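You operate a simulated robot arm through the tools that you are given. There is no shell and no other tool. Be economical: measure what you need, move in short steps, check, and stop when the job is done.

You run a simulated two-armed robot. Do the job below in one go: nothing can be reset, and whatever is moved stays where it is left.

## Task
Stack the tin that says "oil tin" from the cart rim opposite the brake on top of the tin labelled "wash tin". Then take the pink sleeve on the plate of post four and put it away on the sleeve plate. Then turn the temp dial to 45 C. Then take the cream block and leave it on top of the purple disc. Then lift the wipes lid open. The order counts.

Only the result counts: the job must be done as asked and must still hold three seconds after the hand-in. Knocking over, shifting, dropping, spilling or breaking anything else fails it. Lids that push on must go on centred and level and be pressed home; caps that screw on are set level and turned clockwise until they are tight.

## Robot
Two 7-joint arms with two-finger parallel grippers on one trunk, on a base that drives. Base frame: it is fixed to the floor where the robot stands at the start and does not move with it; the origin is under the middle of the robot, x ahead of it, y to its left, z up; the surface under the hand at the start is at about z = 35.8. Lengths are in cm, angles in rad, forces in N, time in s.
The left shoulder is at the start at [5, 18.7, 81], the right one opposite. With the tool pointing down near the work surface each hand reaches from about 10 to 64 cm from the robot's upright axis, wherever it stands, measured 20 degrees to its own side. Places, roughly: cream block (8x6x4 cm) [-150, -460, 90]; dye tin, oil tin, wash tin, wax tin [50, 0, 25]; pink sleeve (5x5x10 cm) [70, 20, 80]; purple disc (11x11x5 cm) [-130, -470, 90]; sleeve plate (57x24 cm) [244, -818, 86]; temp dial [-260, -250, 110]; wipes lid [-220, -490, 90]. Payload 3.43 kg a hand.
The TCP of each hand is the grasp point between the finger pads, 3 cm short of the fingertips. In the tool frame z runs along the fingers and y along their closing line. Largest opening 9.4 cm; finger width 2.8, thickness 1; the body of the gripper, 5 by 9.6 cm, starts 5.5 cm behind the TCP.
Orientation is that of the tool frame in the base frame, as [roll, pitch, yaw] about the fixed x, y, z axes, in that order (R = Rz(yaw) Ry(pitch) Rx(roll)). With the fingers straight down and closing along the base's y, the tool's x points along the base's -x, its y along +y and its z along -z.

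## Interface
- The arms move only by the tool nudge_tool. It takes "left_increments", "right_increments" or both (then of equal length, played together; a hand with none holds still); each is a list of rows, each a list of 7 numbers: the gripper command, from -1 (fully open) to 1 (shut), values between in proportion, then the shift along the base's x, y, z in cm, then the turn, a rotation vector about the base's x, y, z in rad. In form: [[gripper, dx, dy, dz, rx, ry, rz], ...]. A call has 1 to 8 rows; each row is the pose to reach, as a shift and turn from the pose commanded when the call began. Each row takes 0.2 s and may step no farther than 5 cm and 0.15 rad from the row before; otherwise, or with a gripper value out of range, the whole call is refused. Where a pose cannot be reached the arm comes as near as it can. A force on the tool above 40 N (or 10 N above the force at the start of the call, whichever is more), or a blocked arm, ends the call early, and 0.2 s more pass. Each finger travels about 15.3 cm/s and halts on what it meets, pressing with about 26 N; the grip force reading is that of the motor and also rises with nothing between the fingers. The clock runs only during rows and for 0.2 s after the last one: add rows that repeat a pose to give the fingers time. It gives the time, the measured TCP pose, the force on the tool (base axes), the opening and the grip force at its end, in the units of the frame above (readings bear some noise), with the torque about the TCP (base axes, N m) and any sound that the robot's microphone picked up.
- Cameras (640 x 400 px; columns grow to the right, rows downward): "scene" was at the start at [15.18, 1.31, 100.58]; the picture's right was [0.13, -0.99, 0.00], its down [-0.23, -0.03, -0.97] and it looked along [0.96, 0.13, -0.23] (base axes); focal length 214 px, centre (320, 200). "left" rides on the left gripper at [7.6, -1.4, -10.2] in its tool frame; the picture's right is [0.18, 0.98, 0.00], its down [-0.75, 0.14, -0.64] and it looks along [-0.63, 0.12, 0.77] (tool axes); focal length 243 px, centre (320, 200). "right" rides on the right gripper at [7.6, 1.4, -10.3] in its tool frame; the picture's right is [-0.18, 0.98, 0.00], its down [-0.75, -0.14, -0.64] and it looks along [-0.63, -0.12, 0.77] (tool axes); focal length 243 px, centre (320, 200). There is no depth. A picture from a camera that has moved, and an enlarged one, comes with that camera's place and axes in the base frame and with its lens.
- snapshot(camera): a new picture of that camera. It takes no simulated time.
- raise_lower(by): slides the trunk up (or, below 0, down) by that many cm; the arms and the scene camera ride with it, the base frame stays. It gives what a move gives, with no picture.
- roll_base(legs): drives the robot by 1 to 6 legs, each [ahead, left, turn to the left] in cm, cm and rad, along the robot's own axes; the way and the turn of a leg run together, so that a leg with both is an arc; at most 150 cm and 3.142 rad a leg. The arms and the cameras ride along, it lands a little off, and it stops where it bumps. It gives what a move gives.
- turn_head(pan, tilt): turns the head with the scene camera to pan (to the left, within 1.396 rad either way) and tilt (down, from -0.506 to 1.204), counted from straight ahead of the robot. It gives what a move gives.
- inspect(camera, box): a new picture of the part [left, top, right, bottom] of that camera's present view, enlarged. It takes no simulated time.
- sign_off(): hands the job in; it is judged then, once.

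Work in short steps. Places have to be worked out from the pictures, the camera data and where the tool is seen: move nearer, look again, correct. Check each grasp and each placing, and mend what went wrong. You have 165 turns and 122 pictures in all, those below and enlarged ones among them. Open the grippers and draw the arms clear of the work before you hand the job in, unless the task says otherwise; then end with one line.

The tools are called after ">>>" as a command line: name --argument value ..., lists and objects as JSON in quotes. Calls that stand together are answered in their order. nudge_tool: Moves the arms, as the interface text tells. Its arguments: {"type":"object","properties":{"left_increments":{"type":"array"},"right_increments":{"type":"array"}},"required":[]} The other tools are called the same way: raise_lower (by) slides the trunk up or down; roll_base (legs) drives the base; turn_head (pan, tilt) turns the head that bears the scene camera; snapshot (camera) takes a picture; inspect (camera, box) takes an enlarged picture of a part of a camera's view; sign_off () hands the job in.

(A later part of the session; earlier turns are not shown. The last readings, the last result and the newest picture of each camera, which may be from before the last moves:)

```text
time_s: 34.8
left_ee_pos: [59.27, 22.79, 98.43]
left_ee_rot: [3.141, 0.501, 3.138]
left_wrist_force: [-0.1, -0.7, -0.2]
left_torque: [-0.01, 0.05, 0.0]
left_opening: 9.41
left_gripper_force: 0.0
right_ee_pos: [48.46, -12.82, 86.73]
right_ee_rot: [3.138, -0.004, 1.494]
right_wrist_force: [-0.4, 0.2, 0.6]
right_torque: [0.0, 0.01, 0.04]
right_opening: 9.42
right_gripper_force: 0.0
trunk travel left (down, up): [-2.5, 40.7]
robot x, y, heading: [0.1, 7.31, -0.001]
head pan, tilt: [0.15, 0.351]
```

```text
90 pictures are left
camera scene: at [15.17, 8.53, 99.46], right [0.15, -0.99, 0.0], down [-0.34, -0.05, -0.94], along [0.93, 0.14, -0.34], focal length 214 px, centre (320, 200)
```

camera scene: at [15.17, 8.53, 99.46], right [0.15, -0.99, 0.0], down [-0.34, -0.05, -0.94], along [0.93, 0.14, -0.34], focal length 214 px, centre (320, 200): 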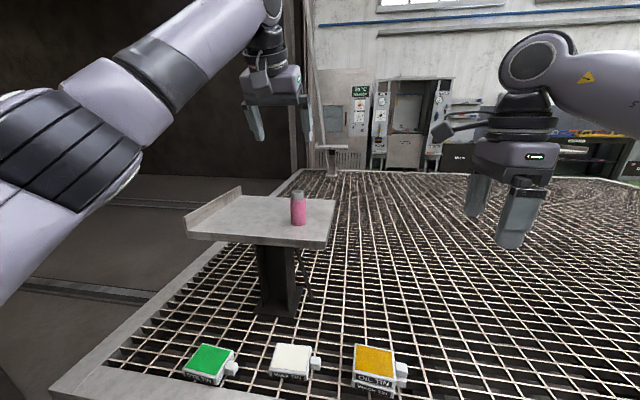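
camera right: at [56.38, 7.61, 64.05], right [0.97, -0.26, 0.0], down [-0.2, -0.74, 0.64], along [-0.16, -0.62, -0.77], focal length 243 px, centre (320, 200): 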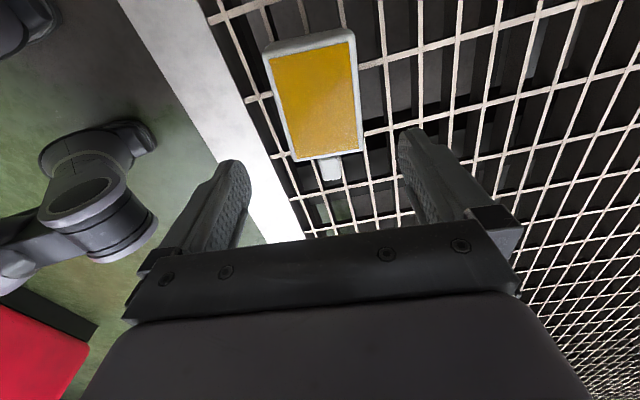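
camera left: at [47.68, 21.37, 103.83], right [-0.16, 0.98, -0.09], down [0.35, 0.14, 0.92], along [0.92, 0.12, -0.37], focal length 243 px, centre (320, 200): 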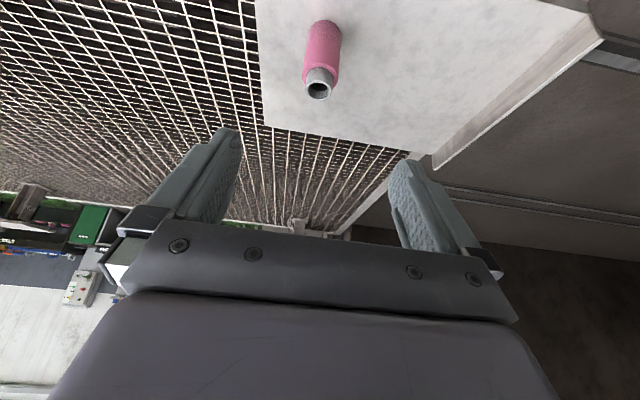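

Sleeve top is at (69.5, 22.9, 81.3). I move above it, then look before descending.

>>> nudge_tool --left_increments '[[-1, 3, 0, -2, 0, 0, 0], [-1, 6, 0, -4, 0, 0, 0], [-1, 8.5, 0.1, -6, 0, 0, 0], [-1, 10.2, 0.1, -8, 0, 0, 0], [-1, 10.2, 0.1, -9, 0, 0, 0]]'

>>> snapshot --camera "left"

>>> inspect --camera "scene" --box '[220, 110, 380, 250]'

```text
time_s: 36.0
left_ee_pos: [66.81, 23.95, 88.85]
left_ee_rot: [3.14, 0.502, 3.139]
left_wrist_force: [0.1, -0.2, -0.6]
left_torque: [0.02, 0.03, -0.01]
left_opening: 9.4
left_gripper_force: 0.0
left hand out of reach, approached as far as the arm can: row 2, 3, 4, 5
right_ee_pos: [48.52, -12.74, 86.73]
right_ee_rot: [3.137, -0.006, 1.495]
right_wrist_force: [0.3, 0.4, 0.0]
right_torque: [-0.03, 0.01, 0.01]
right_opening: 9.39
right_gripper_force: 0.1
trunk travel left (down, up): [-2.5, 40.7]
robot x, y, heading: [0.15, 7.0, -0.001]
head pan, tilt: [0.15, 0.351]
```

```text
89 pictures are left
camera left: at [55.24, 22.46, 94.27], right [-0.16, 0.98, -0.09], down [0.35, 0.14, 0.93], along [0.92, 0.12, -0.37], focal length 243 px, centre (320, 200)
```

left: 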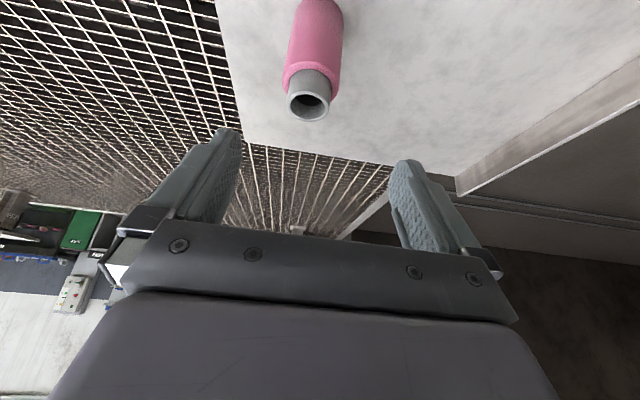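

```text
2.86 times, centred on (300, 180) of scene
camera zoom: at [15.16, 8.52, 99.46], right [0.15, -0.99, 0.0], down [-0.34, -0.05, -0.94], along [0.93, 0.14, -0.34], focal length 613 px, centre (377, 257)
```

zoom: 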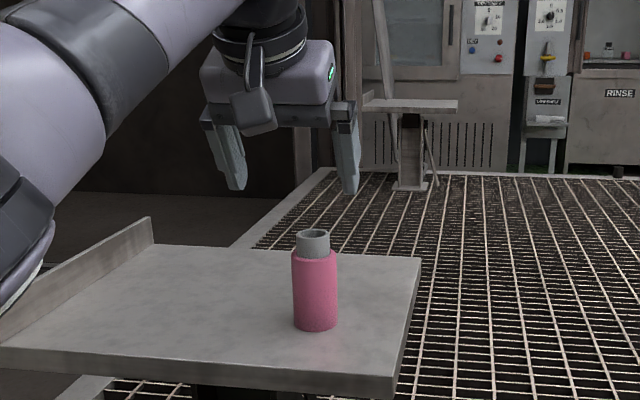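

At the reach limit; I raise the trunk 15 cm so the shoulder is nearer wrist height, then lower the hand.

>>> raise_lower --by 15

>>> nudge_tool --left_increments '[[-1, 1, -0.3, -4, 0, 0, 0], [-1, 2, -0.6, -8, 0, 0, 0], [-1, 2.6, -1, -11, 0, 0, 0], [-1, 2.6, -1, -14, 0, 0, 0]]'

>>> snapshot --camera "left"

```text
time_s: 37.7
left_ee_pos: [66.86, 23.94, 103.75]
left_ee_rot: [3.138, 0.501, 3.14]
left_wrist_force: [-0.1, -0.3, -0.2]
left_torque: [0.0, 0.0, 0.04]
left_opening: 9.39
left_gripper_force: 0.1
right_ee_pos: [48.49, -12.81, 101.64]
right_ee_rot: [3.137, -0.006, 1.493]
right_wrist_force: [0.5, 0.9, 1.3]
right_torque: [0.02, 0.02, -0.02]
right_opening: 9.41
right_gripper_force: 0.0
trunk travel left (down, up): [-17.5, 25.7]
robot x, y, heading: [0.22, 6.72, -0.002]
head pan, tilt: [0.15, 0.351]
```

```text
time_s: 38.7
left_ee_pos: [71.02, 22.56, 90.25]
left_ee_rot: [3.138, 0.499, 3.141]
left_wrist_force: [-0.8, 1.1, -0.1]
left_torque: [-0.01, -0.02, -0.02]
left_opening: 9.41
left_gripper_force: 0.0
left hand out of reach, approached as far as the arm can: row 1, 2, 3, 4
right_ee_pos: [48.39, -12.82, 101.68]
right_ee_rot: [3.139, -0.007, 1.494]
right_wrist_force: [-0.2, -0.1, -0.4]
right_torque: [-0.02, -0.04, -0.01]
right_opening: 9.4
right_gripper_force: 0.0
trunk travel left (down, up): [-17.5, 25.7]
robot x, y, heading: [0.28, 6.87, -0.0]
head pan, tilt: [0.15, 0.351]
```

```text
87 pictures are left
camera left: at [59.39, 21.2, 95.59], right [-0.16, 0.98, -0.09], down [0.35, 0.14, 0.92], along [0.92, 0.12, -0.37], focal length 243 px, centre (320, 200)
```

left: 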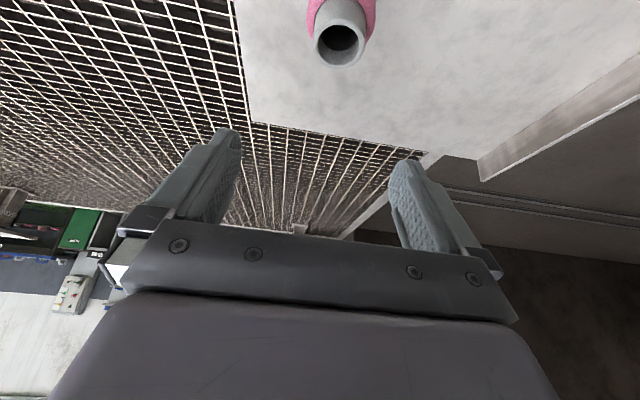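

Sleeve axis ≈ (69.4, 22.7). Shift back 1.6 cm and descend partly.

>>> nudge_tool --left_increments '[[-1, -1.6, 0.1, 0, 0, 0, 0], [-1, -1.6, 0.1, -2, 0, 0, 0], [-1, -1.6, 0.1, -4, 0, 0, 0], [-1, -1.6, 0.1, -5, 0, 0, 0]]'

>>> snapshot --camera "left"

>>> inspect --camera "scene" --box '[200, 130, 400, 290]'

```text
time_s: 39.7
left_ee_pos: [71.7, 22.28, 85.4]
left_ee_rot: [3.138, 0.498, 3.139]
left_wrist_force: [0.1, 0.0, -0.6]
left_torque: [0.01, -0.02, 0.01]
left_opening: 9.41
left_gripper_force: 0.1
left hand out of reach, approached as far as the arm can: row 1, 2, 3, 4
right_ee_pos: [48.36, -12.66, 101.69]
right_ee_rot: [3.138, -0.005, 1.496]
right_wrist_force: [-0.9, 0.1, 0.0]
right_torque: [0.0, -0.02, 0.03]
right_opening: 9.41
right_gripper_force: 0.1
trunk travel left (down, up): [-17.5, 25.7]
robot x, y, heading: [0.16, 7.26, -0.003]
head pan, tilt: [0.15, 0.351]
```

```text
86 pictures are left
camera left: at [60.04, 20.89, 90.76], right [-0.16, 0.98, -0.09], down [0.36, 0.14, 0.92], along [0.92, 0.12, -0.37], focal length 243 px, centre (320, 200)
```

left: 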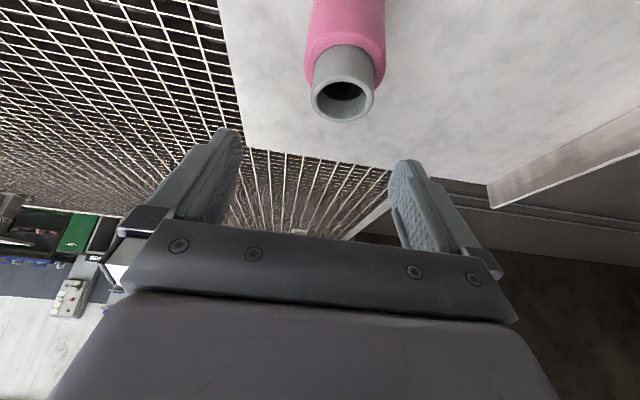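

```text
2.50 times, centred on (300, 210) of scene
camera zoom: at [15.19, 8.53, 114.46], right [0.15, -0.99, 0.0], down [-0.34, -0.05, -0.94], along [0.93, 0.14, -0.34], focal length 536 px, centre (370, 175)
```

zoom: 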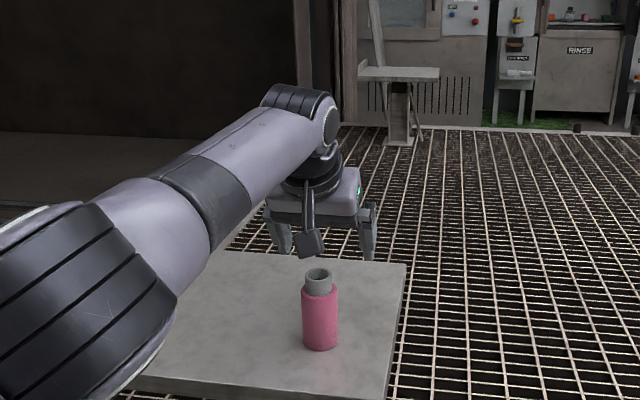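

Still offset; I move back 2.4 in x and slightly left at the same height.

>>> nudge_tool --left_increments '[[-1, -1.2, 0.2, 0, 0, 0, 0], [-1, -2.4, 0.4, 0, 0, 0, 0], [-1, -2.4, 0.4, 0, 0, 0, 0]]'

```text
time_s: 40.5
left_ee_pos: [71.48, 22.33, 85.56]
left_ee_rot: [3.14, 0.5, -3.142]
left_wrist_force: [0.8, -0.8, 0.3]
left_torque: [0.01, 0.04, 0.01]
left_opening: 9.38
left_gripper_force: 0.1
left hand out of reach, approached as far as the arm can: row 1, 2, 3
right_ee_pos: [48.52, -12.7, 101.85]
right_ee_rot: [3.137, -0.004, 1.494]
right_wrist_force: [-0.1, -0.3, 0.3]
right_torque: [-0.01, -0.02, 0.01]
right_opening: 9.4
right_gripper_force: 0.0
trunk travel left (down, up): [-17.5, 25.7]
robot x, y, heading: [-0.07, 6.85, 0.001]
head pan, tilt: [0.15, 0.351]
```

The commanded pose isn't tracking; I retreat 6 cm to regain a reachable pose.

>>> nudge_tool --left_increments '[[-1, -3, 0, 2, 0, 0, 0], [-1, -6, 0, 3, 0, 0, 0], [-1, -6, 0, 3, 0, 0, 0]]'

```text
time_s: 41.3
left_ee_pos: [71.2, 21.77, 88.48]
left_ee_rot: [3.14, 0.5, 3.139]
left_wrist_force: [0.6, 0.0, 0.8]
left_torque: [0.0, 0.05, -0.01]
left_opening: 9.4
left_gripper_force: 0.1
left hand out of reach, approached as far as the arm can: row 1, 2, 3
right_ee_pos: [48.5, -12.83, 101.81]
right_ee_rot: [3.139, -0.006, 1.493]
right_wrist_force: [0.2, 0.0, 0.5]
right_torque: [-0.02, -0.01, 0.01]
right_opening: 9.38
right_gripper_force: 0.0
trunk travel left (down, up): [-17.5, 25.7]
robot x, y, heading: [0.0, 7.08, -0.003]
head pan, tilt: [0.15, 0.351]
```

Likely stuck in a straight-arm configuration; a larger retreat up and back should free it.

>>> nudge_tool --left_increments '[[-1, -4, 0, 2, 0, 0, 0], [-1, -8, 0, 4, 0, 0, 0], [-1, -12, 0, 6, 0, 0, 0], [-1, -16, 0, 8, 0, 0, 0], [-1, -16, 0, 8, 0, 0, 0]]'

>>> snapshot --camera "scene"

```text
time_s: 42.5
left_ee_pos: [66.47, 18.91, 102.22]
left_ee_rot: [3.14, 0.497, 3.14]
left_wrist_force: [0.4, 0.4, 0.4]
left_torque: [-0.01, 0.0, -0.02]
left_opening: 9.37
left_gripper_force: 0.1
left hand out of reach, approached as far as the arm can: row 1, 2, 3, 4, 5
right_ee_pos: [48.44, -12.79, 101.71]
right_ee_rot: [3.138, -0.006, 1.495]
right_wrist_force: [0.2, 0.4, 0.5]
right_torque: [0.02, -0.02, -0.01]
right_opening: 9.4
right_gripper_force: 0.1
trunk travel left (down, up): [-17.5, 25.7]
robot x, y, heading: [0.06, 7.06, -0.006]
head pan, tilt: [0.15, 0.351]
```

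```text
84 pictures are left
camera scene: at [15.19, 8.53, 114.45], right [0.15, -0.99, 0.0], down [-0.34, -0.05, -0.94], along [0.93, 0.14, -0.34], focal length 214 px, centre (320, 200)
```

scene: 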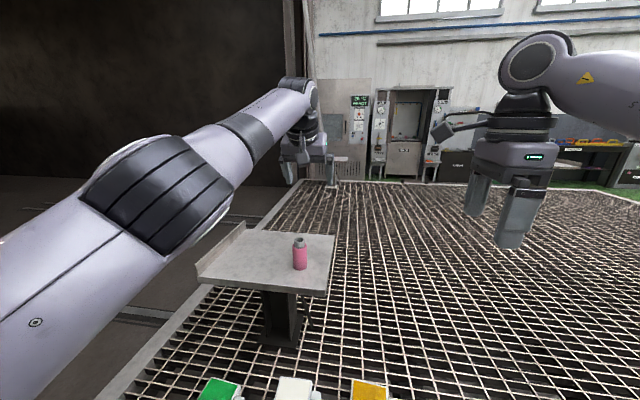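

It's freeing up. Continue retracting.

>>> nudge_tool --left_increments '[[-1, -4, 0, 0, 0, 0, 0], [-1, -8, 0, 0, 0, 0, 0], [-1, -12, 0, 0, 0, 0, 0], [-1, -12, 0, 0, 0, 0, 0]]'

```text
time_s: 43.5
left_ee_pos: [62.93, 16.36, 107.48]
left_ee_rot: [3.14, 0.496, 3.14]
left_wrist_force: [0.2, -0.2, 0.2]
left_torque: [0.0, 0.01, 0.03]
left_opening: 9.42
left_gripper_force: 0.0
left hand out of reach, approached as far as the arm can: row 1, 2, 3, 4
right_ee_pos: [48.45, -12.75, 101.72]
right_ee_rot: [3.139, -0.006, 1.493]
right_wrist_force: [0.6, -0.3, 0.5]
right_torque: [-0.05, 0.01, -0.02]
right_opening: 9.4
right_gripper_force: 0.1
trunk travel left (down, up): [-17.5, 25.7]
robot x, y, heading: [-0.23, 7.28, -0.003]
head pan, tilt: [0.15, 0.351]
```

I undo part of the tilt to leave the limit.

>>> nudge_tool --left_increments '[[-1, 0, 0, 0, 0, 0.14, 0], [-1, 0, 0, 0, 0, 0.28, 0], [-1, 0, 0, 0, 0, 0.42, 0], [-1, 0, 0, 0, 0, 0.5, 0], [-1, 0, 0, 0, 0, 0.5, 0]]'

>>> snapshot --camera "scene"

```text
time_s: 44.7
left_ee_pos: [55.62, 16.98, 104.16]
left_ee_rot: [3.14, 0.042, 3.138]
left_wrist_force: [1.0, 0.3, 0.7]
left_torque: [-0.01, -0.01, -0.02]
left_opening: 9.38
left_gripper_force: 0.0
left hand out of reach, approached as far as the arm can: row 1, 2, 3, 4, 5
right_ee_pos: [48.45, -12.92, 101.75]
right_ee_rot: [3.139, -0.008, 1.494]
right_wrist_force: [0.3, 0.3, -0.6]
right_torque: [0.0, 0.04, -0.04]
right_opening: 9.41
right_gripper_force: 0.0
trunk travel left (down, up): [-17.5, 25.7]
robot x, y, heading: [-0.29, 6.88, -0.002]
head pan, tilt: [0.15, 0.351]
```

```text
83 pictures are left
camera scene: at [15.16, 8.48, 114.46], right [0.15, -0.99, 0.0], down [-0.34, -0.05, -0.94], along [0.93, 0.14, -0.34], focal length 214 px, centre (320, 200)
```

scene: 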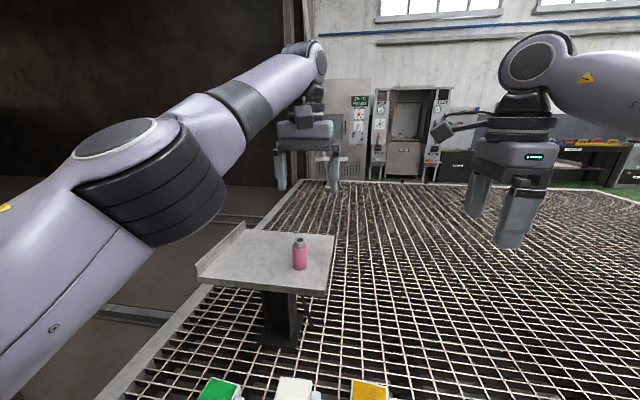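

Continue back toward a comfortable pose to clear the out-of-reach flag.

>>> nudge_tool --left_increments '[[-1, -3, 3, 0, 0, 0, 0], [-1, -6, 6, 0, 0, 0, 0], [-1, -6, 6, 0, 0, 0, 0], [-1, -6, 6, 0, 0, 0, 0]]'

```text
time_s: 45.7
left_ee_pos: [49.62, 22.89, 104.08]
left_ee_rot: [3.141, -0.003, 3.139]
left_wrist_force: [-0.1, 0.7, 0.7]
left_torque: [-0.03, -0.01, 0.03]
left_opening: 9.44
left_gripper_force: 0.1
right_ee_pos: [48.53, -12.79, 101.75]
right_ee_rot: [3.139, -0.006, 1.493]
right_wrist_force: [-1.0, 0.1, 0.3]
right_torque: [-0.01, 0.02, 0.0]
right_opening: 9.37
right_gripper_force: 0.0
trunk travel left (down, up): [-17.5, 25.7]
robot x, y, heading: [0.04, 7.34, 0.005]
head pan, tilt: [0.15, 0.351]
```

Free again. I advance in a controlled way with moderate tilt.

>>> nudge_tool --left_increments '[[-1, 2.5, 0, -1.5, 0, -0.05, 0], [-1, 5, 0, -3, 0, -0.1, 0], [-1, 7.5, 0, -4.5, 0, -0.15, 0], [-1, 10, 0, -6, 0, -0.2, 0], [-1, 12.5, 0, -8, 0, -0.25, 0], [-1, 15, 0, -10, 0, -0.3, 0], [-1, 17, 0, -12, 0, -0.35, 0], [-1, 18, 0, -14, 0, -0.4, 0]]'

```text
time_s: 47.5
left_ee_pos: [67.52, 22.91, 90.41]
left_ee_rot: [3.14, 0.404, 3.141]
left_wrist_force: [0.4, 0.6, 0.0]
left_torque: [0.04, 0.0, 0.0]
left_opening: 9.38
left_gripper_force: 0.0
right_ee_pos: [48.46, -12.78, 101.71]
right_ee_rot: [3.139, -0.005, 1.494]
right_wrist_force: [0.5, 0.3, -0.2]
right_torque: [0.01, 0.0, 0.01]
right_opening: 9.39
right_gripper_force: 0.1
trunk travel left (down, up): [-17.5, 25.7]
robot x, y, heading: [-0.08, 6.77, -0.002]
head pan, tilt: [0.15, 0.351]
```

Good and reachable. Now a small step: x +1.8, down to z≈86, watching for the reach flag.

>>> nudge_tool --left_increments '[[-1, 0.9, -0.1, -1, 0, -0.03, 0], [-1, 1.8, -0.2, -2, 0, -0.06, 0], [-1, 1.8, -0.2, -4, 0, -0.08, 0]]'

>>> snapshot --camera "left"

```text
time_s: 48.3
left_ee_pos: [69.4, 22.62, 86.22]
left_ee_rot: [3.139, 0.479, 3.14]
left_wrist_force: [0.3, 0.4, -0.8]
left_torque: [-0.03, 0.02, 0.0]
left_opening: 9.41
left_gripper_force: 0.1
right_ee_pos: [48.39, -12.76, 101.66]
right_ee_rot: [3.14, -0.004, 1.492]
right_wrist_force: [-0.4, 0.1, 0.6]
right_torque: [0.02, -0.03, -0.01]
right_opening: 9.39
right_gripper_force: 0.1
trunk travel left (down, up): [-17.5, 25.7]
robot x, y, heading: [-0.07, 7.04, -0.008]
head pan, tilt: [0.15, 0.351]
```

```text
82 pictures are left
camera left: at [57.9, 21.18, 91.85], right [-0.16, 0.98, -0.08], down [0.37, 0.14, 0.92], along [0.91, 0.12, -0.39], focal length 243 px, centre (320, 200)
```

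left: 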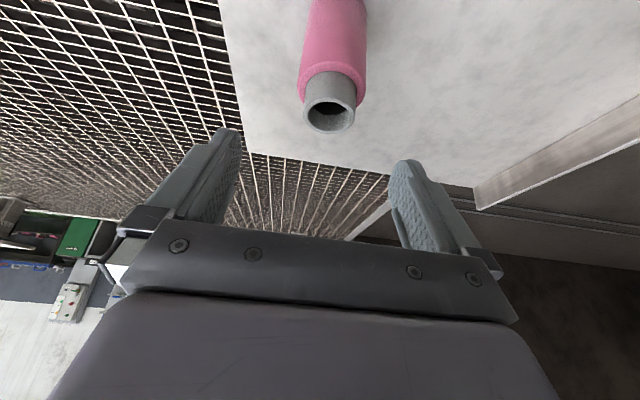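

Centred. Descend to z≈77.3 and look.

>>> nudge_tool --left_increments '[[-1, 0, 0.1, -2, 0, 0, 0], [-1, 0, 0.1, -4, 0, 0, 0], [-1, 0, 0.1, -6, 0, 0, 0], [-1, 0, 0.1, -8, 0, 0, 0], [-1, 0, 0.1, -9, 0, 0, 0]]'

>>> inspect --camera "scene" --box '[220, 180, 380, 280]'

```text
time_s: 49.5
left_ee_pos: [69.36, 22.69, 77.03]
left_ee_rot: [3.139, 0.48, 3.14]
left_wrist_force: [-0.1, 0.0, -0.1]
left_torque: [0.03, 0.0, -0.01]
left_opening: 9.4
left_gripper_force: 0.1
right_ee_pos: [48.44, -12.74, 101.71]
right_ee_rot: [3.139, -0.005, 1.494]
right_wrist_force: [-0.1, -0.7, 0.4]
right_torque: [-0.02, -0.02, 0.03]
right_opening: 9.4
right_gripper_force: 0.0
trunk travel left (down, up): [-17.5, 25.7]
robot x, y, heading: [-0.26, 7.2, -0.002]
head pan, tilt: [0.15, 0.351]
```

```text
4.00 times, centred on (300, 230) of scene
camera zoom: at [15.17, 8.53, 114.46], right [0.15, -0.99, 0.0], down [-0.34, -0.05, -0.94], along [0.93, 0.14, -0.34], focal length 858 px, centre (400, 80)
```

zoom: 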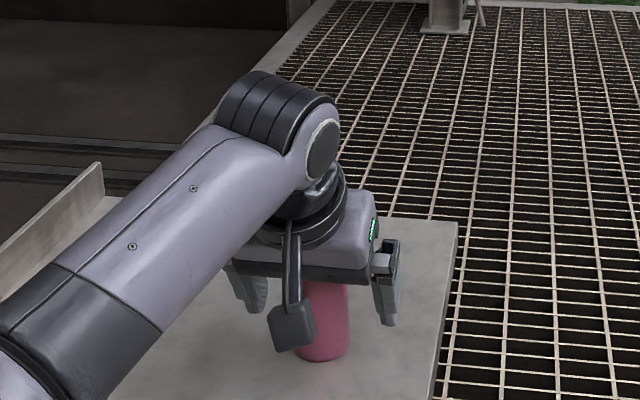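

Between the fingers. Close.

>>> nudge_tool --left_increments '[[0, 0, 0, 0, 0, 0, 0], [1, 0, 0, 0, 0, 0, 0], [1, 0, 0, 0, 0, 0, 0], [1, 0, 0, 0, 0, 0, 0], [1, 0, 0, 0.5, 0, 0, 0], [1, 0, 0, 1.5, 0, 0, 0], [1, 0, 0, 3, 0, 0, 0]]'

>>> snapshot --camera "left"

```text
time_s: 51.1
left_ee_pos: [69.36, 22.75, 80.15]
left_ee_rot: [3.14, 0.481, 3.14]
left_wrist_force: [-0.2, 0.2, -3.8]
left_torque: [-0.01, 0.01, 0.02]
left_opening: 4.62
left_gripper_force: 25.9
right_ee_pos: [48.46, -12.81, 101.59]
right_ee_rot: [3.138, -0.005, 1.493]
right_wrist_force: [1.0, -0.1, -0.2]
right_torque: [-0.02, -0.01, 0.03]
right_opening: 9.41
right_gripper_force: 0.1
trunk travel left (down, up): [-17.5, 25.7]
robot x, y, heading: [0.12, 7.12, 0.001]
head pan, tilt: [0.15, 0.351]
```

```text
80 pictures are left
camera left: at [57.88, 21.36, 85.84], right [-0.16, 0.98, -0.08], down [0.37, 0.14, 0.92], along [0.91, 0.12, -0.39], focal length 243 px, centre (320, 200)
```

left: 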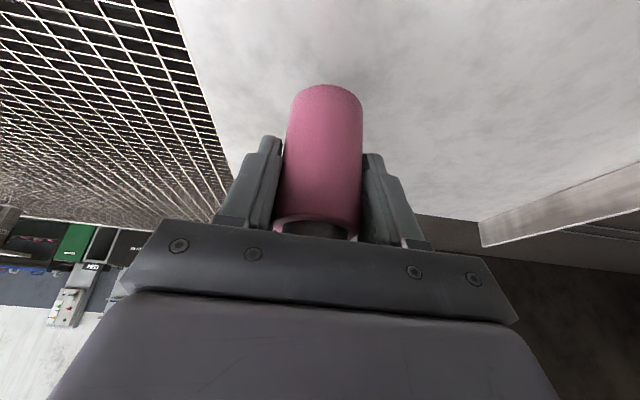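

Sleeve held. I raise and draw it back over the robot, then look right for the driving path.

>>> nudge_tool --left_increments '[[1, 0, 0, 4, 0, 0, 0], [1, -2, 0, 8, 0, 0.05, 0], [1, -5, 0, 11, 0, 0.1, 0], [1, -9, 0, 13, 0, 0.2, 0], [1, -13, 0, 14, 0, 0.3, 0], [1, -17, 0, 15, 0, 0.4, 0], [1, -21, 0, 15, 0, 0.48, 0], [1, -25, 0, 15, 0, 0.48, 0]]' --right_increments '[[-1, -1, 0, 0, 0, 0, 0], [-1, -2, 0, 0, 0, 0, 0], [-1, -4, 0, 0, 0, 0, 0], [-1, -6, 0, 0, 0, 0, 0], [-1, -8, 0, 0, 0, 0, 0], [-1, -10, 0, 0, 0, 0, 0], [-1, -12, 0, 0, 0, 0, 0], [-1, -14, 0, 0, 0, 0, 0]]'

>>> turn_head --pan -1.0 --tilt 0.3

>>> snapshot --camera "scene"

```text
time_s: 52.9
left_ee_pos: [44.48, 22.87, 95.26]
left_ee_rot: [3.141, 0.001, 3.142]
left_wrist_force: [0.4, -0.2, -3.2]
left_torque: [0.02, 0.0, 0.02]
left_opening: 4.66
left_gripper_force: 25.9
right_ee_pos: [34.42, -12.69, 101.69]
right_ee_rot: [3.138, -0.006, 1.493]
right_wrist_force: [0.2, -0.1, 0.1]
right_torque: [-0.01, -0.02, -0.02]
right_opening: 9.44
right_gripper_force: 0.0
trunk travel left (down, up): [-17.5, 25.7]
robot x, y, heading: [-0.12, 7.47, -0.004]
head pan, tilt: [0.15, 0.351]
```

```text
time_s: 54.3
left_ee_pos: [44.5, 22.82, 95.19]
left_ee_rot: [3.14, 0.0, 3.14]
left_wrist_force: [-0.6, -0.4, -3.5]
left_torque: [-0.04, -0.01, 0.03]
left_opening: 4.64
left_gripper_force: 25.9
right_ee_pos: [34.65, -12.74, 101.75]
right_ee_rot: [3.137, -0.006, 1.495]
right_wrist_force: [0.7, 0.1, 0.4]
right_torque: [-0.01, 0.02, -0.02]
right_opening: 9.41
right_gripper_force: 0.1
trunk travel left (down, up): [-17.5, 25.7]
robot x, y, heading: [0.15, 7.26, -0.002]
head pan, tilt: [-1.0, 0.3]
```

```text
79 pictures are left
camera scene: at [11.01, -0.7, 114.93], right [-0.84, -0.54, 0.0], down [-0.16, 0.25, -0.96], along [0.51, -0.8, -0.3], focal length 214 px, centre (320, 200)
```

scene: 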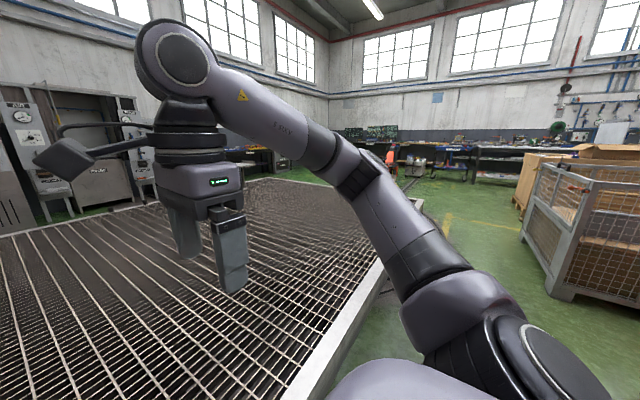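

Cart ends near y −128; the cage lies at x<−60. I drive right 200 cm along the aisle, then turn to face −y and look.

>>> roll_base --legs '[[0, -100, 0], [0, -100, 0], [0, 0, -1.571]]'

>>> turn_head --pan 0.1 --tilt 0.2

>>> snapshot --camera "scene"

```text
time_s: 76.0
left_ee_pos: [15.49, -238.3, 95.16]
left_ee_rot: [-3.141, 0.001, 1.558]
left_wrist_force: [-0.1, 0.1, -4.4]
left_torque: [-0.01, 0.01, 0.02]
left_opening: 4.5
left_gripper_force: 26.3
right_ee_pos: [-20.06, -227.9, 101.69]
right_ee_rot: [3.138, -0.005, -0.087]
right_wrist_force: [-0.4, -0.6, 0.3]
right_torque: [-0.01, -0.01, 0.0]
right_opening: 9.41
right_gripper_force: 0.0
trunk travel left (down, up): [-17.5, 25.7]
robot x, y, heading: [0.05, -193.6, -1.588]
head pan, tilt: [-1.0, 0.3]
```

```text
time_s: 77.3
left_ee_pos: [15.52, -238.44, 95.18]
left_ee_rot: [3.139, -0.001, 1.557]
left_wrist_force: [0.3, -0.1, -3.1]
left_torque: [-0.02, -0.01, -0.01]
left_opening: 4.47
left_gripper_force: 26.3
right_ee_pos: [-19.95, -227.91, 101.64]
right_ee_rot: [3.138, -0.005, -0.09]
right_wrist_force: [-0.1, -0.1, -0.4]
right_torque: [-0.05, -0.01, 0.02]
right_opening: 9.43
right_gripper_force: 0.0
trunk travel left (down, up): [-17.5, 25.7]
robot x, y, heading: [0.37, -193.6, -1.584]
head pan, tilt: [0.099, 0.201]
```

```text
78 pictures are left
camera scene: at [1.11, -208.73, 115.86], right [-1.0, -0.08, 0.0], down [-0.02, 0.2, -0.98], along [0.08, -0.98, -0.2], focal length 214 px, centre (320, 200)
```

scene: 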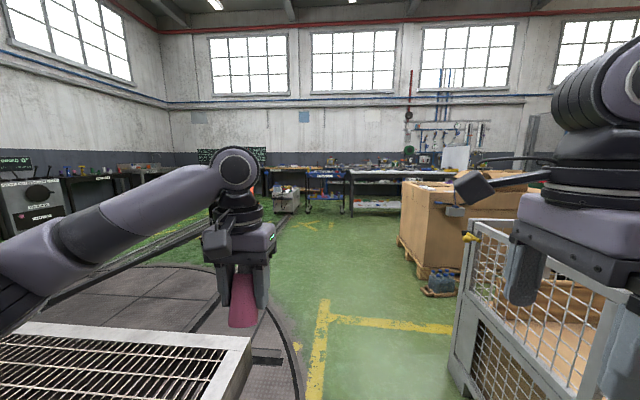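

The cart corner is at about (39,−287). I drive ahead 145 cm past it, then look left-forward.

>>> roll_base --legs '[[145, 0, 0.015]]'

>>> turn_head --pan 0.6 --tilt 0.25

>>> snapshot --camera "scene"

```text
time_s: 84.6
left_ee_pos: [14.72, -384.18, 95.24]
left_ee_rot: [3.139, 0.001, 1.57]
left_wrist_force: [-0.1, -0.2, -4.2]
left_torque: [-0.01, 0.0, -0.01]
left_opening: 4.49
left_gripper_force: 26.5
right_ee_pos: [-20.86, -373.98, 101.71]
right_ee_rot: [3.138, -0.005, -0.077]
right_wrist_force: [-0.5, -1.0, -0.2]
right_torque: [0.0, 0.01, 0.02]
right_opening: 9.41
right_gripper_force: 0.0
trunk travel left (down, up): [-17.5, 25.7]
robot x, y, heading: [-0.94, -339.94, -1.573]
head pan, tilt: [0.099, 0.201]
```

```text
time_s: 85.5
left_ee_pos: [14.79, -384.12, 95.21]
left_ee_rot: [3.139, -0.001, 1.569]
left_wrist_force: [0.0, -0.7, -3.4]
left_torque: [-0.04, 0.03, -0.03]
left_opening: 4.48
left_gripper_force: 26.4
right_ee_pos: [-20.76, -374.18, 101.72]
right_ee_rot: [3.138, -0.006, -0.076]
right_wrist_force: [-0.5, 0.5, -0.1]
right_torque: [-0.01, -0.01, 0.04]
right_opening: 9.4
right_gripper_force: 0.0
trunk travel left (down, up): [-17.5, 25.7]
robot x, y, heading: [-1.0, -339.52, -1.57]
head pan, tilt: [0.6, 0.25]
```

```text
77 pictures are left
camera scene: at [4.4, -353.17, 115.4], right [-0.83, -0.56, 0.0], down [-0.14, 0.2, -0.97], along [0.55, -0.8, -0.25], focal length 214 px, centre (320, 200)
```

scene: 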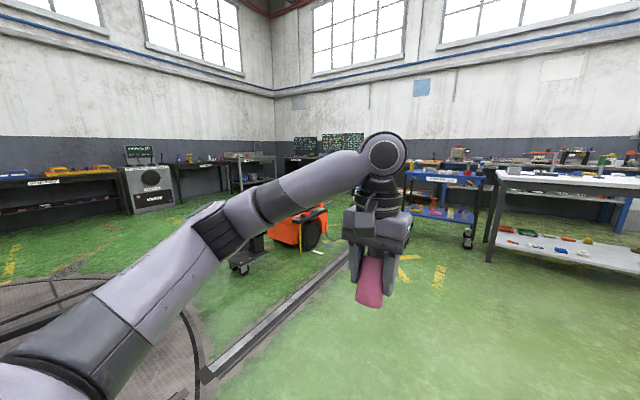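

The hand blocks the view towards the sleeve plate; I lower the hand 20 cm and re-look.

>>> nudge_tool --left_increments '[[1, 0, 0, -4, 0, 0, 0], [1, 0, 0, -8, 0, 0, 0], [1, 0, 0, -12, 0, 0, 0], [1, 0, 0, -16, 0, 0, 0], [1, 0, 0, -20, 0, 0, 0], [1, 0, 0, -24, 0, 0, 0]]'

>>> inspect --camera "scene" --box '[160, 110, 480, 310]'

```text
time_s: 86.9
left_ee_pos: [15.02, -384.2, 71.12]
left_ee_rot: [3.14, 0.001, 1.569]
left_wrist_force: [-0.5, -0.2, -4.4]
left_torque: [0.01, -0.02, 0.0]
left_opening: 4.46
left_gripper_force: 26.4
right_ee_pos: [-20.68, -374.12, 101.73]
right_ee_rot: [3.139, -0.005, -0.076]
right_wrist_force: [-0.5, -1.0, 0.2]
right_torque: [-0.01, -0.02, -0.01]
right_opening: 9.42
right_gripper_force: 0.1
trunk travel left (down, up): [-17.5, 25.7]
robot x, y, heading: [-1.06, -339.8, -1.572]
head pan, tilt: [0.6, 0.25]
```

```text
2.00 times, centred on (320, 210) of scene
camera zoom: at [4.41, -353.17, 115.41], right [-0.83, -0.56, 0.0], down [-0.14, 0.2, -0.97], along [0.55, -0.8, -0.25], focal length 429 px, centre (320, 180)
```

zoom: 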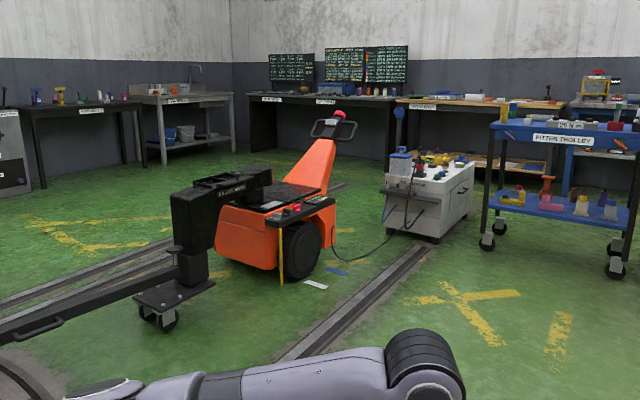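

The plate is on the far bench; a tug, white cabinet and fitter trolley stand between. I drive 120 cm further ahead and look at the gaps.

>>> roll_base --legs '[[120, 0, 0]]'

>>> turn_head --pan 0.5 --tilt 0.3

>>> snapshot --camera "scene"

```text
time_s: 93.0
left_ee_pos: [14.36, -503.61, 71.1]
left_ee_rot: [3.138, -0.001, 1.566]
left_wrist_force: [0.0, 0.2, -4.8]
left_torque: [-0.01, 0.0, 0.02]
left_opening: 4.46
left_gripper_force: 26.1
right_ee_pos: [-21.18, -493.57, 101.66]
right_ee_rot: [3.138, -0.005, -0.079]
right_wrist_force: [1.2, 0.9, -0.6]
right_torque: [0.0, -0.02, 0.0]
right_opening: 9.4
right_gripper_force: 0.1
trunk travel left (down, up): [-17.5, 25.7]
robot x, y, heading: [-1.5, -459.32, -1.577]
head pan, tilt: [0.6, 0.25]
```

```text
time_s: 93.7
left_ee_pos: [14.14, -503.81, 71.11]
left_ee_rot: [3.141, 0.001, 1.568]
left_wrist_force: [0.0, -0.3, -3.5]
left_torque: [-0.02, 0.03, 0.03]
left_opening: 4.48
left_gripper_force: 25.8
right_ee_pos: [-21.1, -493.58, 101.65]
right_ee_rot: [3.137, -0.006, -0.079]
right_wrist_force: [-0.6, 0.0, 0.9]
right_torque: [-0.02, -0.03, -0.02]
right_opening: 9.41
right_gripper_force: 0.1
trunk travel left (down, up): [-17.5, 25.7]
robot x, y, heading: [-1.08, -459.04, -1.576]
head pan, tilt: [0.499, 0.3]
```

```text
75 pictures are left
camera scene: at [3.15, -473.21, 114.93], right [-0.88, -0.47, 0.0], down [-0.14, 0.26, -0.96], along [0.45, -0.84, -0.3], focal length 214 px, centre (320, 200)
```

scene: 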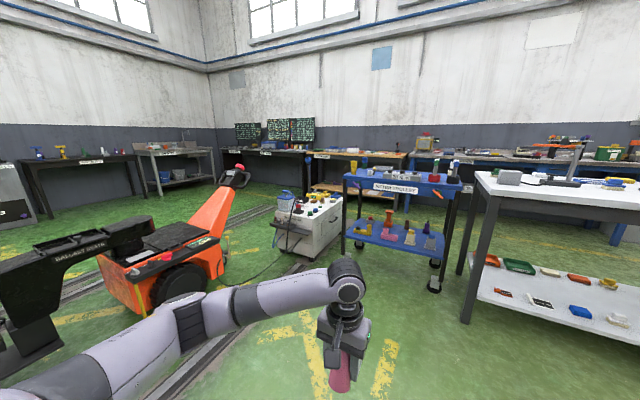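

Gaps left of the white table are too narrow. I look right to see the white table's other end.

>>> turn_head --pan -0.75 --tilt 0.3

>>> snapshot --camera "scene"

```text
time_s: 95.1
left_ee_pos: [14.32, -503.78, 71.17]
left_ee_rot: [3.14, -0.001, 1.567]
left_wrist_force: [0.7, 0.5, -3.2]
left_torque: [0.0, 0.0, -0.02]
left_opening: 4.47
left_gripper_force: 26.0
right_ee_pos: [-21.27, -493.63, 101.78]
right_ee_rot: [3.138, -0.005, -0.078]
right_wrist_force: [0.0, 0.8, 0.2]
right_torque: [-0.02, 0.02, 0.0]
right_opening: 9.41
right_gripper_force: 0.1
trunk travel left (down, up): [-17.5, 25.7]
robot x, y, heading: [-1.22, -459.24, -1.574]
head pan, tilt: [-0.75, 0.3]
```

```text
74 pictures are left
camera scene: at [-7.68, -471.8, 114.93], right [-0.73, 0.69, 0.0], down [0.2, 0.22, -0.96], along [-0.65, -0.7, -0.3], focal length 214 px, centre (320, 200)
```

scene: 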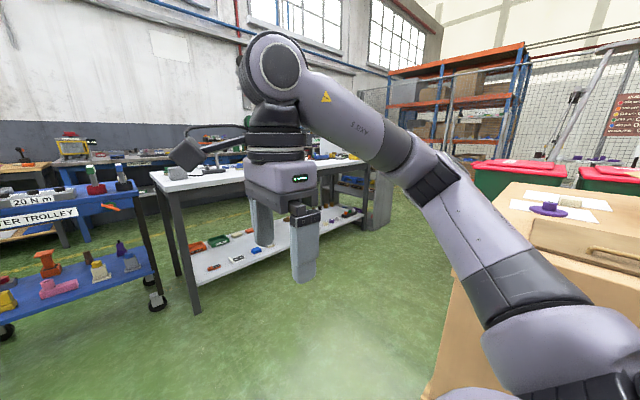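

The route is right, around the white table and along the wall benches. I raise and retract the left hand, then move to the aisle and strafe right.

>>> nudge_tool --left_increments '[[1, 0, 1, 4.5, 0, 0, 0], [1, 0, 2, 9, 0, 0, 0], [1, 0, 3, 13.5, 0, 0, 0], [1, 0, 4, 18, 0, 0, 0], [1, 0, 5, 22.5, 0, 0, 0], [1, 0, 6, 27, 0, 0, 0], [1, 0, 7, 31.5, 0, 0, 0], [1, 0, 8, 35, 0, 0, 0]]'

>>> roll_base --legs '[[85, 0, 0], [0, -120, 0]]'

>>> turn_head --pan -0.5 --tilt 0.4

>>> snapshot --camera "scene"

```text
time_s: 96.9
left_ee_pos: [14.15, -495.57, 106.36]
left_ee_rot: [3.141, -0.001, 1.567]
left_wrist_force: [0.1, 0.2, -3.8]
left_torque: [-0.02, -0.04, 0.01]
left_opening: 4.48
left_gripper_force: 26.1
right_ee_pos: [-21.2, -493.63, 101.76]
right_ee_rot: [3.136, -0.005, -0.078]
right_wrist_force: [-0.4, -0.3, 0.3]
right_torque: [0.02, 0.0, 0.02]
right_opening: 9.41
right_gripper_force: 0.0
trunk travel left (down, up): [-17.5, 25.7]
robot x, y, heading: [-1.16, -459.21, -1.577]
head pan, tilt: [-0.75, 0.3]
```

```text
time_s: 111.7
left_ee_pos: [-106.4, -578.44, 106.22]
left_ee_rot: [3.14, -0.001, 1.556]
left_wrist_force: [1.0, 0.5, -3.7]
left_torque: [-0.01, -0.01, 0.0]
left_opening: 4.48
left_gripper_force: 25.6
right_ee_pos: [-142.04, -576.1, 101.76]
right_ee_rot: [3.139, -0.005, -0.091]
right_wrist_force: [0.5, 0.0, 0.2]
right_torque: [-0.01, -0.01, 0.0]
right_opening: 9.42
right_gripper_force: 0.0
trunk travel left (down, up): [-17.5, 25.7]
robot x, y, heading: [-121.87, -541.58, -1.59]
head pan, tilt: [-0.75, 0.3]
```

```text
time_s: 112.5
left_ee_pos: [-106.41, -578.7, 106.15]
left_ee_rot: [3.139, 0.0, 1.553]
left_wrist_force: [0.1, 0.7, -3.3]
left_torque: [0.01, 0.0, -0.03]
left_opening: 4.47
left_gripper_force: 26.0
right_ee_pos: [-142.06, -576.02, 101.67]
right_ee_rot: [3.139, -0.005, -0.091]
right_wrist_force: [0.0, -0.6, 0.3]
right_torque: [-0.02, 0.02, 0.01]
right_opening: 9.43
right_gripper_force: 0.1
trunk travel left (down, up): [-17.5, 25.7]
robot x, y, heading: [-121.53, -541.73, -1.583]
head pan, tilt: [-0.499, 0.4]
```

```text
73 pictures are left
camera scene: at [-126.18, -555.76, 114.01], right [-0.87, 0.49, 0.0], down [0.19, 0.34, -0.92], along [-0.46, -0.8, -0.39], focal length 214 px, centre (320, 200)
```

scene: 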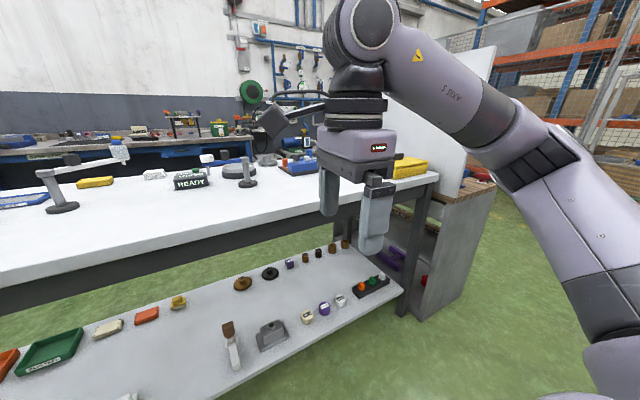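

The table continues into a cabinet to x≈−310; the wider route is around the cart's far (+x) side, where the aisle is ~160 cm. I go back to the main aisle and face +y.

>>> roll_base --legs '[[0, 110, 0], [-70, 0, 0], [0, 0, 3.142], [150, 0, 0], [100, 0, 0]]'

>>> turn_head --pan 0 --tilt 0.4

>>> snapshot --camera "scene"

```text
refused: 3.142 is not a number from -3.14159 to 3.14159
```

```text
time_s: 113.4
left_ee_pos: [-106.45, -578.6, 106.19]
left_ee_rot: [3.14, -0.001, 1.555]
left_wrist_force: [-0.1, -1.0, -2.8]
left_torque: [0.01, 0.0, 0.0]
left_opening: 4.48
left_gripper_force: 25.6
right_ee_pos: [-141.81, -576.2, 101.76]
right_ee_rot: [3.139, -0.005, -0.092]
right_wrist_force: [0.2, -0.8, -0.6]
right_torque: [-0.02, -0.01, -0.01]
right_opening: 9.4
right_gripper_force: 0.1
trunk travel left (down, up): [-17.5, 25.7]
robot x, y, heading: [-121.4, -541.86, -1.587]
head pan, tilt: [0.0, 0.4]
```

```text
72 pictures are left
camera scene: at [-121.77, -556.97, 114.0], right [-1.0, 0.02, 0.0], down [0.01, 0.39, -0.92], along [-0.02, -0.92, -0.39], focal length 214 px, centre (320, 200)
```

scene: 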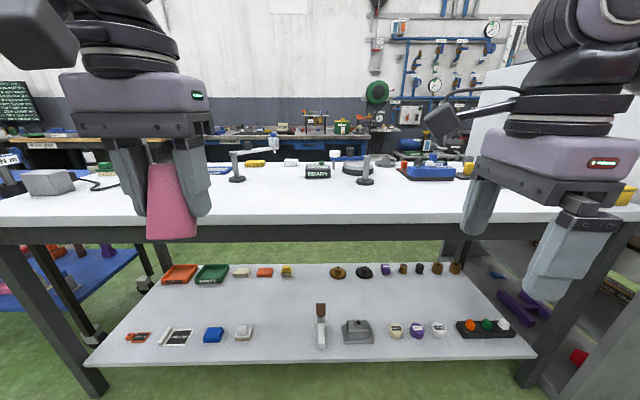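

Redo the drive with a valid turn value.

>>> roll_base --legs '[[0, 110, 0.01], [-70, 0, 0], [0, 0, 3.141], [150, 0, 0], [100, 0, 0]]'

>>> snapshot --camera "scene"

```text
time_s: 146.0
left_ee_pos: [-29.87, -186.82, 106.21]
left_ee_rot: [3.139, 0.0, -1.559]
left_wrist_force: [-0.2, -0.1, -3.2]
left_torque: [-0.03, 0.0, 0.03]
left_opening: 4.46
left_gripper_force: 25.7
right_ee_pos: [5.66, -188.54, 101.75]
right_ee_rot: [3.138, -0.006, 3.079]
right_wrist_force: [-0.4, 0.3, -0.6]
right_torque: [0.0, -0.03, 0.01]
right_opening: 9.41
right_gripper_force: 0.1
trunk travel left (down, up): [-17.5, 25.7]
robot x, y, heading: [-13.84, -223.13, 1.585]
head pan, tilt: [0.0, 0.4]
```

```text
71 pictures are left
camera scene: at [-13.8, -207.9, 114.0], right [1.0, 0.01, 0.0], down [0.0, -0.39, -0.92], along [-0.01, 0.92, -0.39], focal length 214 px, centre (320, 200)
```

scene: 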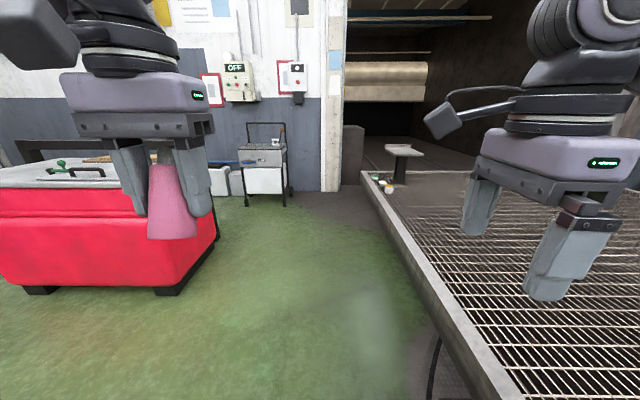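

The cart runs partly into a dark chamber at its +y end. I drive on to y≈−20 and look at the cart end clearance.

>>> roll_base --legs '[[150, 0, -0.01], [60, 0, 0]]'

>>> turn_head --pan -0.75 --tilt 0.25

>>> snapshot --camera "scene"

```text
time_s: 156.5
left_ee_pos: [-30.48, 24.55, 106.18]
left_ee_rot: [3.139, 0.002, -1.57]
left_wrist_force: [0.0, 0.0, -3.8]
left_torque: [0.0, -0.01, -0.02]
left_opening: 4.5
left_gripper_force: 26.0
right_ee_pos: [5.17, 22.58, 101.64]
right_ee_rot: [3.139, -0.004, 3.068]
right_wrist_force: [-0.9, -0.2, -0.6]
right_torque: [0.04, 0.01, 0.0]
right_opening: 9.4
right_gripper_force: 0.0
trunk travel left (down, up): [-17.5, 25.7]
robot x, y, heading: [-14.34, -12.24, 1.572]
head pan, tilt: [0.0, 0.4]
```

```text
time_s: 157.6
left_ee_pos: [-30.41, 24.55, 106.28]
left_ee_rot: [3.139, 0.001, -1.569]
left_wrist_force: [0.4, -0.7, -2.7]
left_torque: [-0.02, 0.03, 0.01]
left_opening: 4.47
left_gripper_force: 26.3
right_ee_pos: [5.12, 22.68, 101.78]
right_ee_rot: [3.139, -0.005, 3.068]
right_wrist_force: [-1.0, -0.1, 0.0]
right_torque: [0.02, 0.01, 0.01]
right_opening: 9.41
right_gripper_force: 0.1
trunk travel left (down, up): [-17.5, 25.7]
robot x, y, heading: [-14.92, -12.08, 1.571]
head pan, tilt: [-0.75, 0.25]
```

```text
70 pictures are left
camera scene: at [-8.19, 0.9, 115.4], right [0.73, -0.68, 0.0], down [-0.17, -0.18, -0.97], along [0.66, 0.71, -0.25], focal length 214 px, centre (320, 200)
```

scene: 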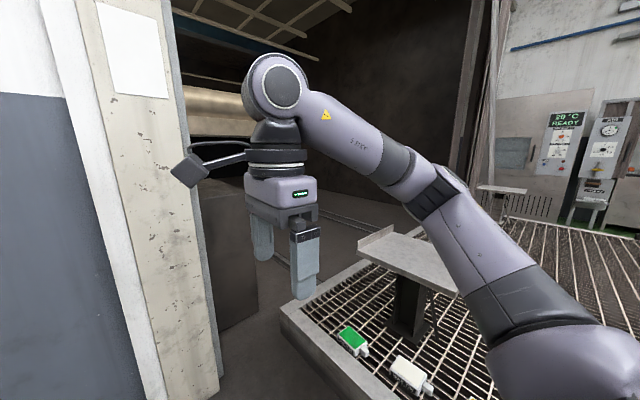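

The gap between the jamb and cart corner is only ~36 cm: not passable. I go back and try the right-hand route around the table, facing −x.

>>> roll_base --legs '[[-150, 0, 0], [-150, 0, 0], [-150, 0, 0], [-86, 0, 0], [0, 0, 1.571], [80, 0, 0]]'

>>> turn_head --pan 0.0 --tilt 0.3

>>> snapshot --camera "scene"

```text
time_s: 191.0
left_ee_pos: [-131.6, -565.01, 106.33]
left_ee_rot: [3.14, 0.0, 0.009]
left_wrist_force: [0.0, -0.3, -3.3]
left_torque: [-0.04, -0.01, 0.01]
left_opening: 4.46
left_gripper_force: 25.7
right_ee_pos: [-129.84, -529.52, 101.76]
right_ee_rot: [3.139, -0.005, -1.637]
right_wrist_force: [0.0, 0.0, -0.5]
right_torque: [-0.03, -0.01, 0.0]
right_opening: 9.42
right_gripper_force: 0.1
trunk travel left (down, up): [-17.5, 25.7]
robot x, y, heading: [-95.49, -548.87, -3.132]
head pan, tilt: [-0.75, 0.25]
```

```text
time_s: 192.1
left_ee_pos: [-131.56, -565.04, 106.24]
left_ee_rot: [3.14, 0.0, 0.009]
left_wrist_force: [-0.3, 0.2, -2.5]
left_torque: [0.0, -0.02, -0.01]
left_opening: 4.46
left_gripper_force: 26.1
right_ee_pos: [-129.79, -529.51, 101.8]
right_ee_rot: [3.138, -0.007, -1.636]
right_wrist_force: [0.4, 0.6, 0.2]
right_torque: [-0.01, -0.03, -0.04]
right_opening: 9.41
right_gripper_force: 0.0
trunk travel left (down, up): [-17.5, 25.7]
robot x, y, heading: [-95.12, -549.28, -3.136]
head pan, tilt: [0.0, 0.3]
```

```text
69 pictures are left
camera scene: at [-110.35, -549.11, 114.93], right [-0.01, 1.0, 0.0], down [0.3, 0.0, -0.96], along [-0.96, -0.01, -0.3], focal length 214 px, centre (320, 200)
```

scene: 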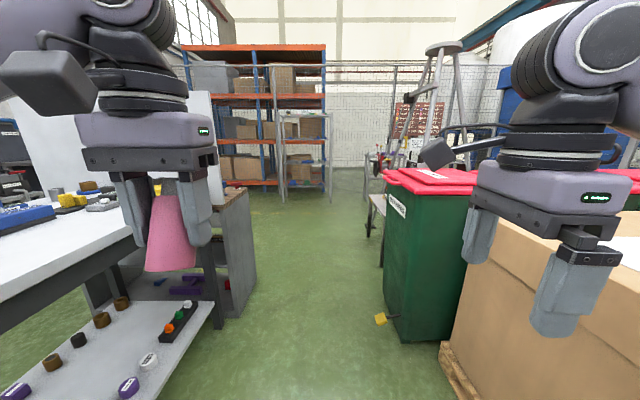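

The aisle is clear; the cabinet ends at x≈−272. I drive on 240 cm and look left.

>>> roll_base --legs '[[0, 6, -0.006], [150, 0, 0], [95, 0, 0]]'

>>> turn_head --pan 1.1 --tilt 0.3

>>> snapshot --camera "scene"

```text
time_s: 204.8
left_ee_pos: [-376.16, -570.07, 106.34]
left_ee_rot: [-3.141, 0.0, -0.006]
left_wrist_force: [-0.2, 0.2, -3.3]
left_torque: [0.0, -0.03, 0.0]
left_opening: 4.49
left_gripper_force: 26.0
right_ee_pos: [-374.04, -534.46, 101.72]
right_ee_rot: [3.139, -0.005, -1.65]
right_wrist_force: [-0.4, -0.3, -0.2]
right_torque: [0.01, 0.03, 0.01]
right_opening: 9.39
right_gripper_force: 0.0
trunk travel left (down, up): [-17.5, 25.7]
robot x, y, heading: [-339.83, -554.57, 3.139]
head pan, tilt: [0.0, 0.3]
```

```text
time_s: 206.2
left_ee_pos: [-376.13, -570.01, 106.17]
left_ee_rot: [3.14, 0.001, -0.005]
left_wrist_force: [0.4, -0.3, -3.5]
left_torque: [0.02, -0.01, -0.02]
left_opening: 4.46
left_gripper_force: 25.8
right_ee_pos: [-374.01, -534.51, 101.75]
right_ee_rot: [3.14, -0.006, -1.651]
right_wrist_force: [-0.1, -0.7, -0.2]
right_torque: [0.04, -0.01, 0.01]
right_opening: 9.43
right_gripper_force: 0.0
trunk travel left (down, up): [-17.5, 25.7]
robot x, y, heading: [-339.67, -554.35, 3.134]
head pan, tilt: [1.1, 0.3]
```

```text
68 pictures are left
camera scene: at [-349.69, -562.63, 114.93], right [-0.89, 0.46, 0.0], down [0.14, 0.26, -0.96], along [-0.44, -0.85, -0.3], focal length 214 px, centre (320, 200)
```

scene: 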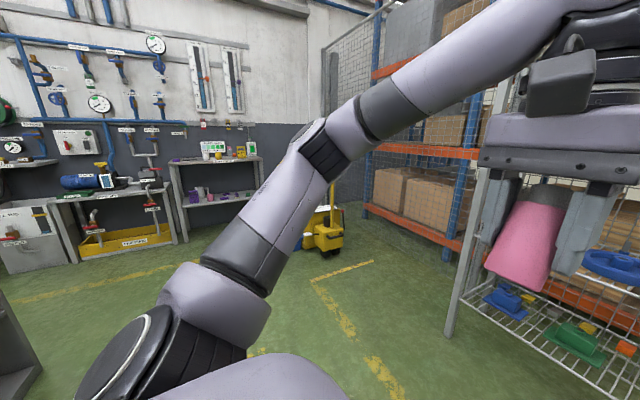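

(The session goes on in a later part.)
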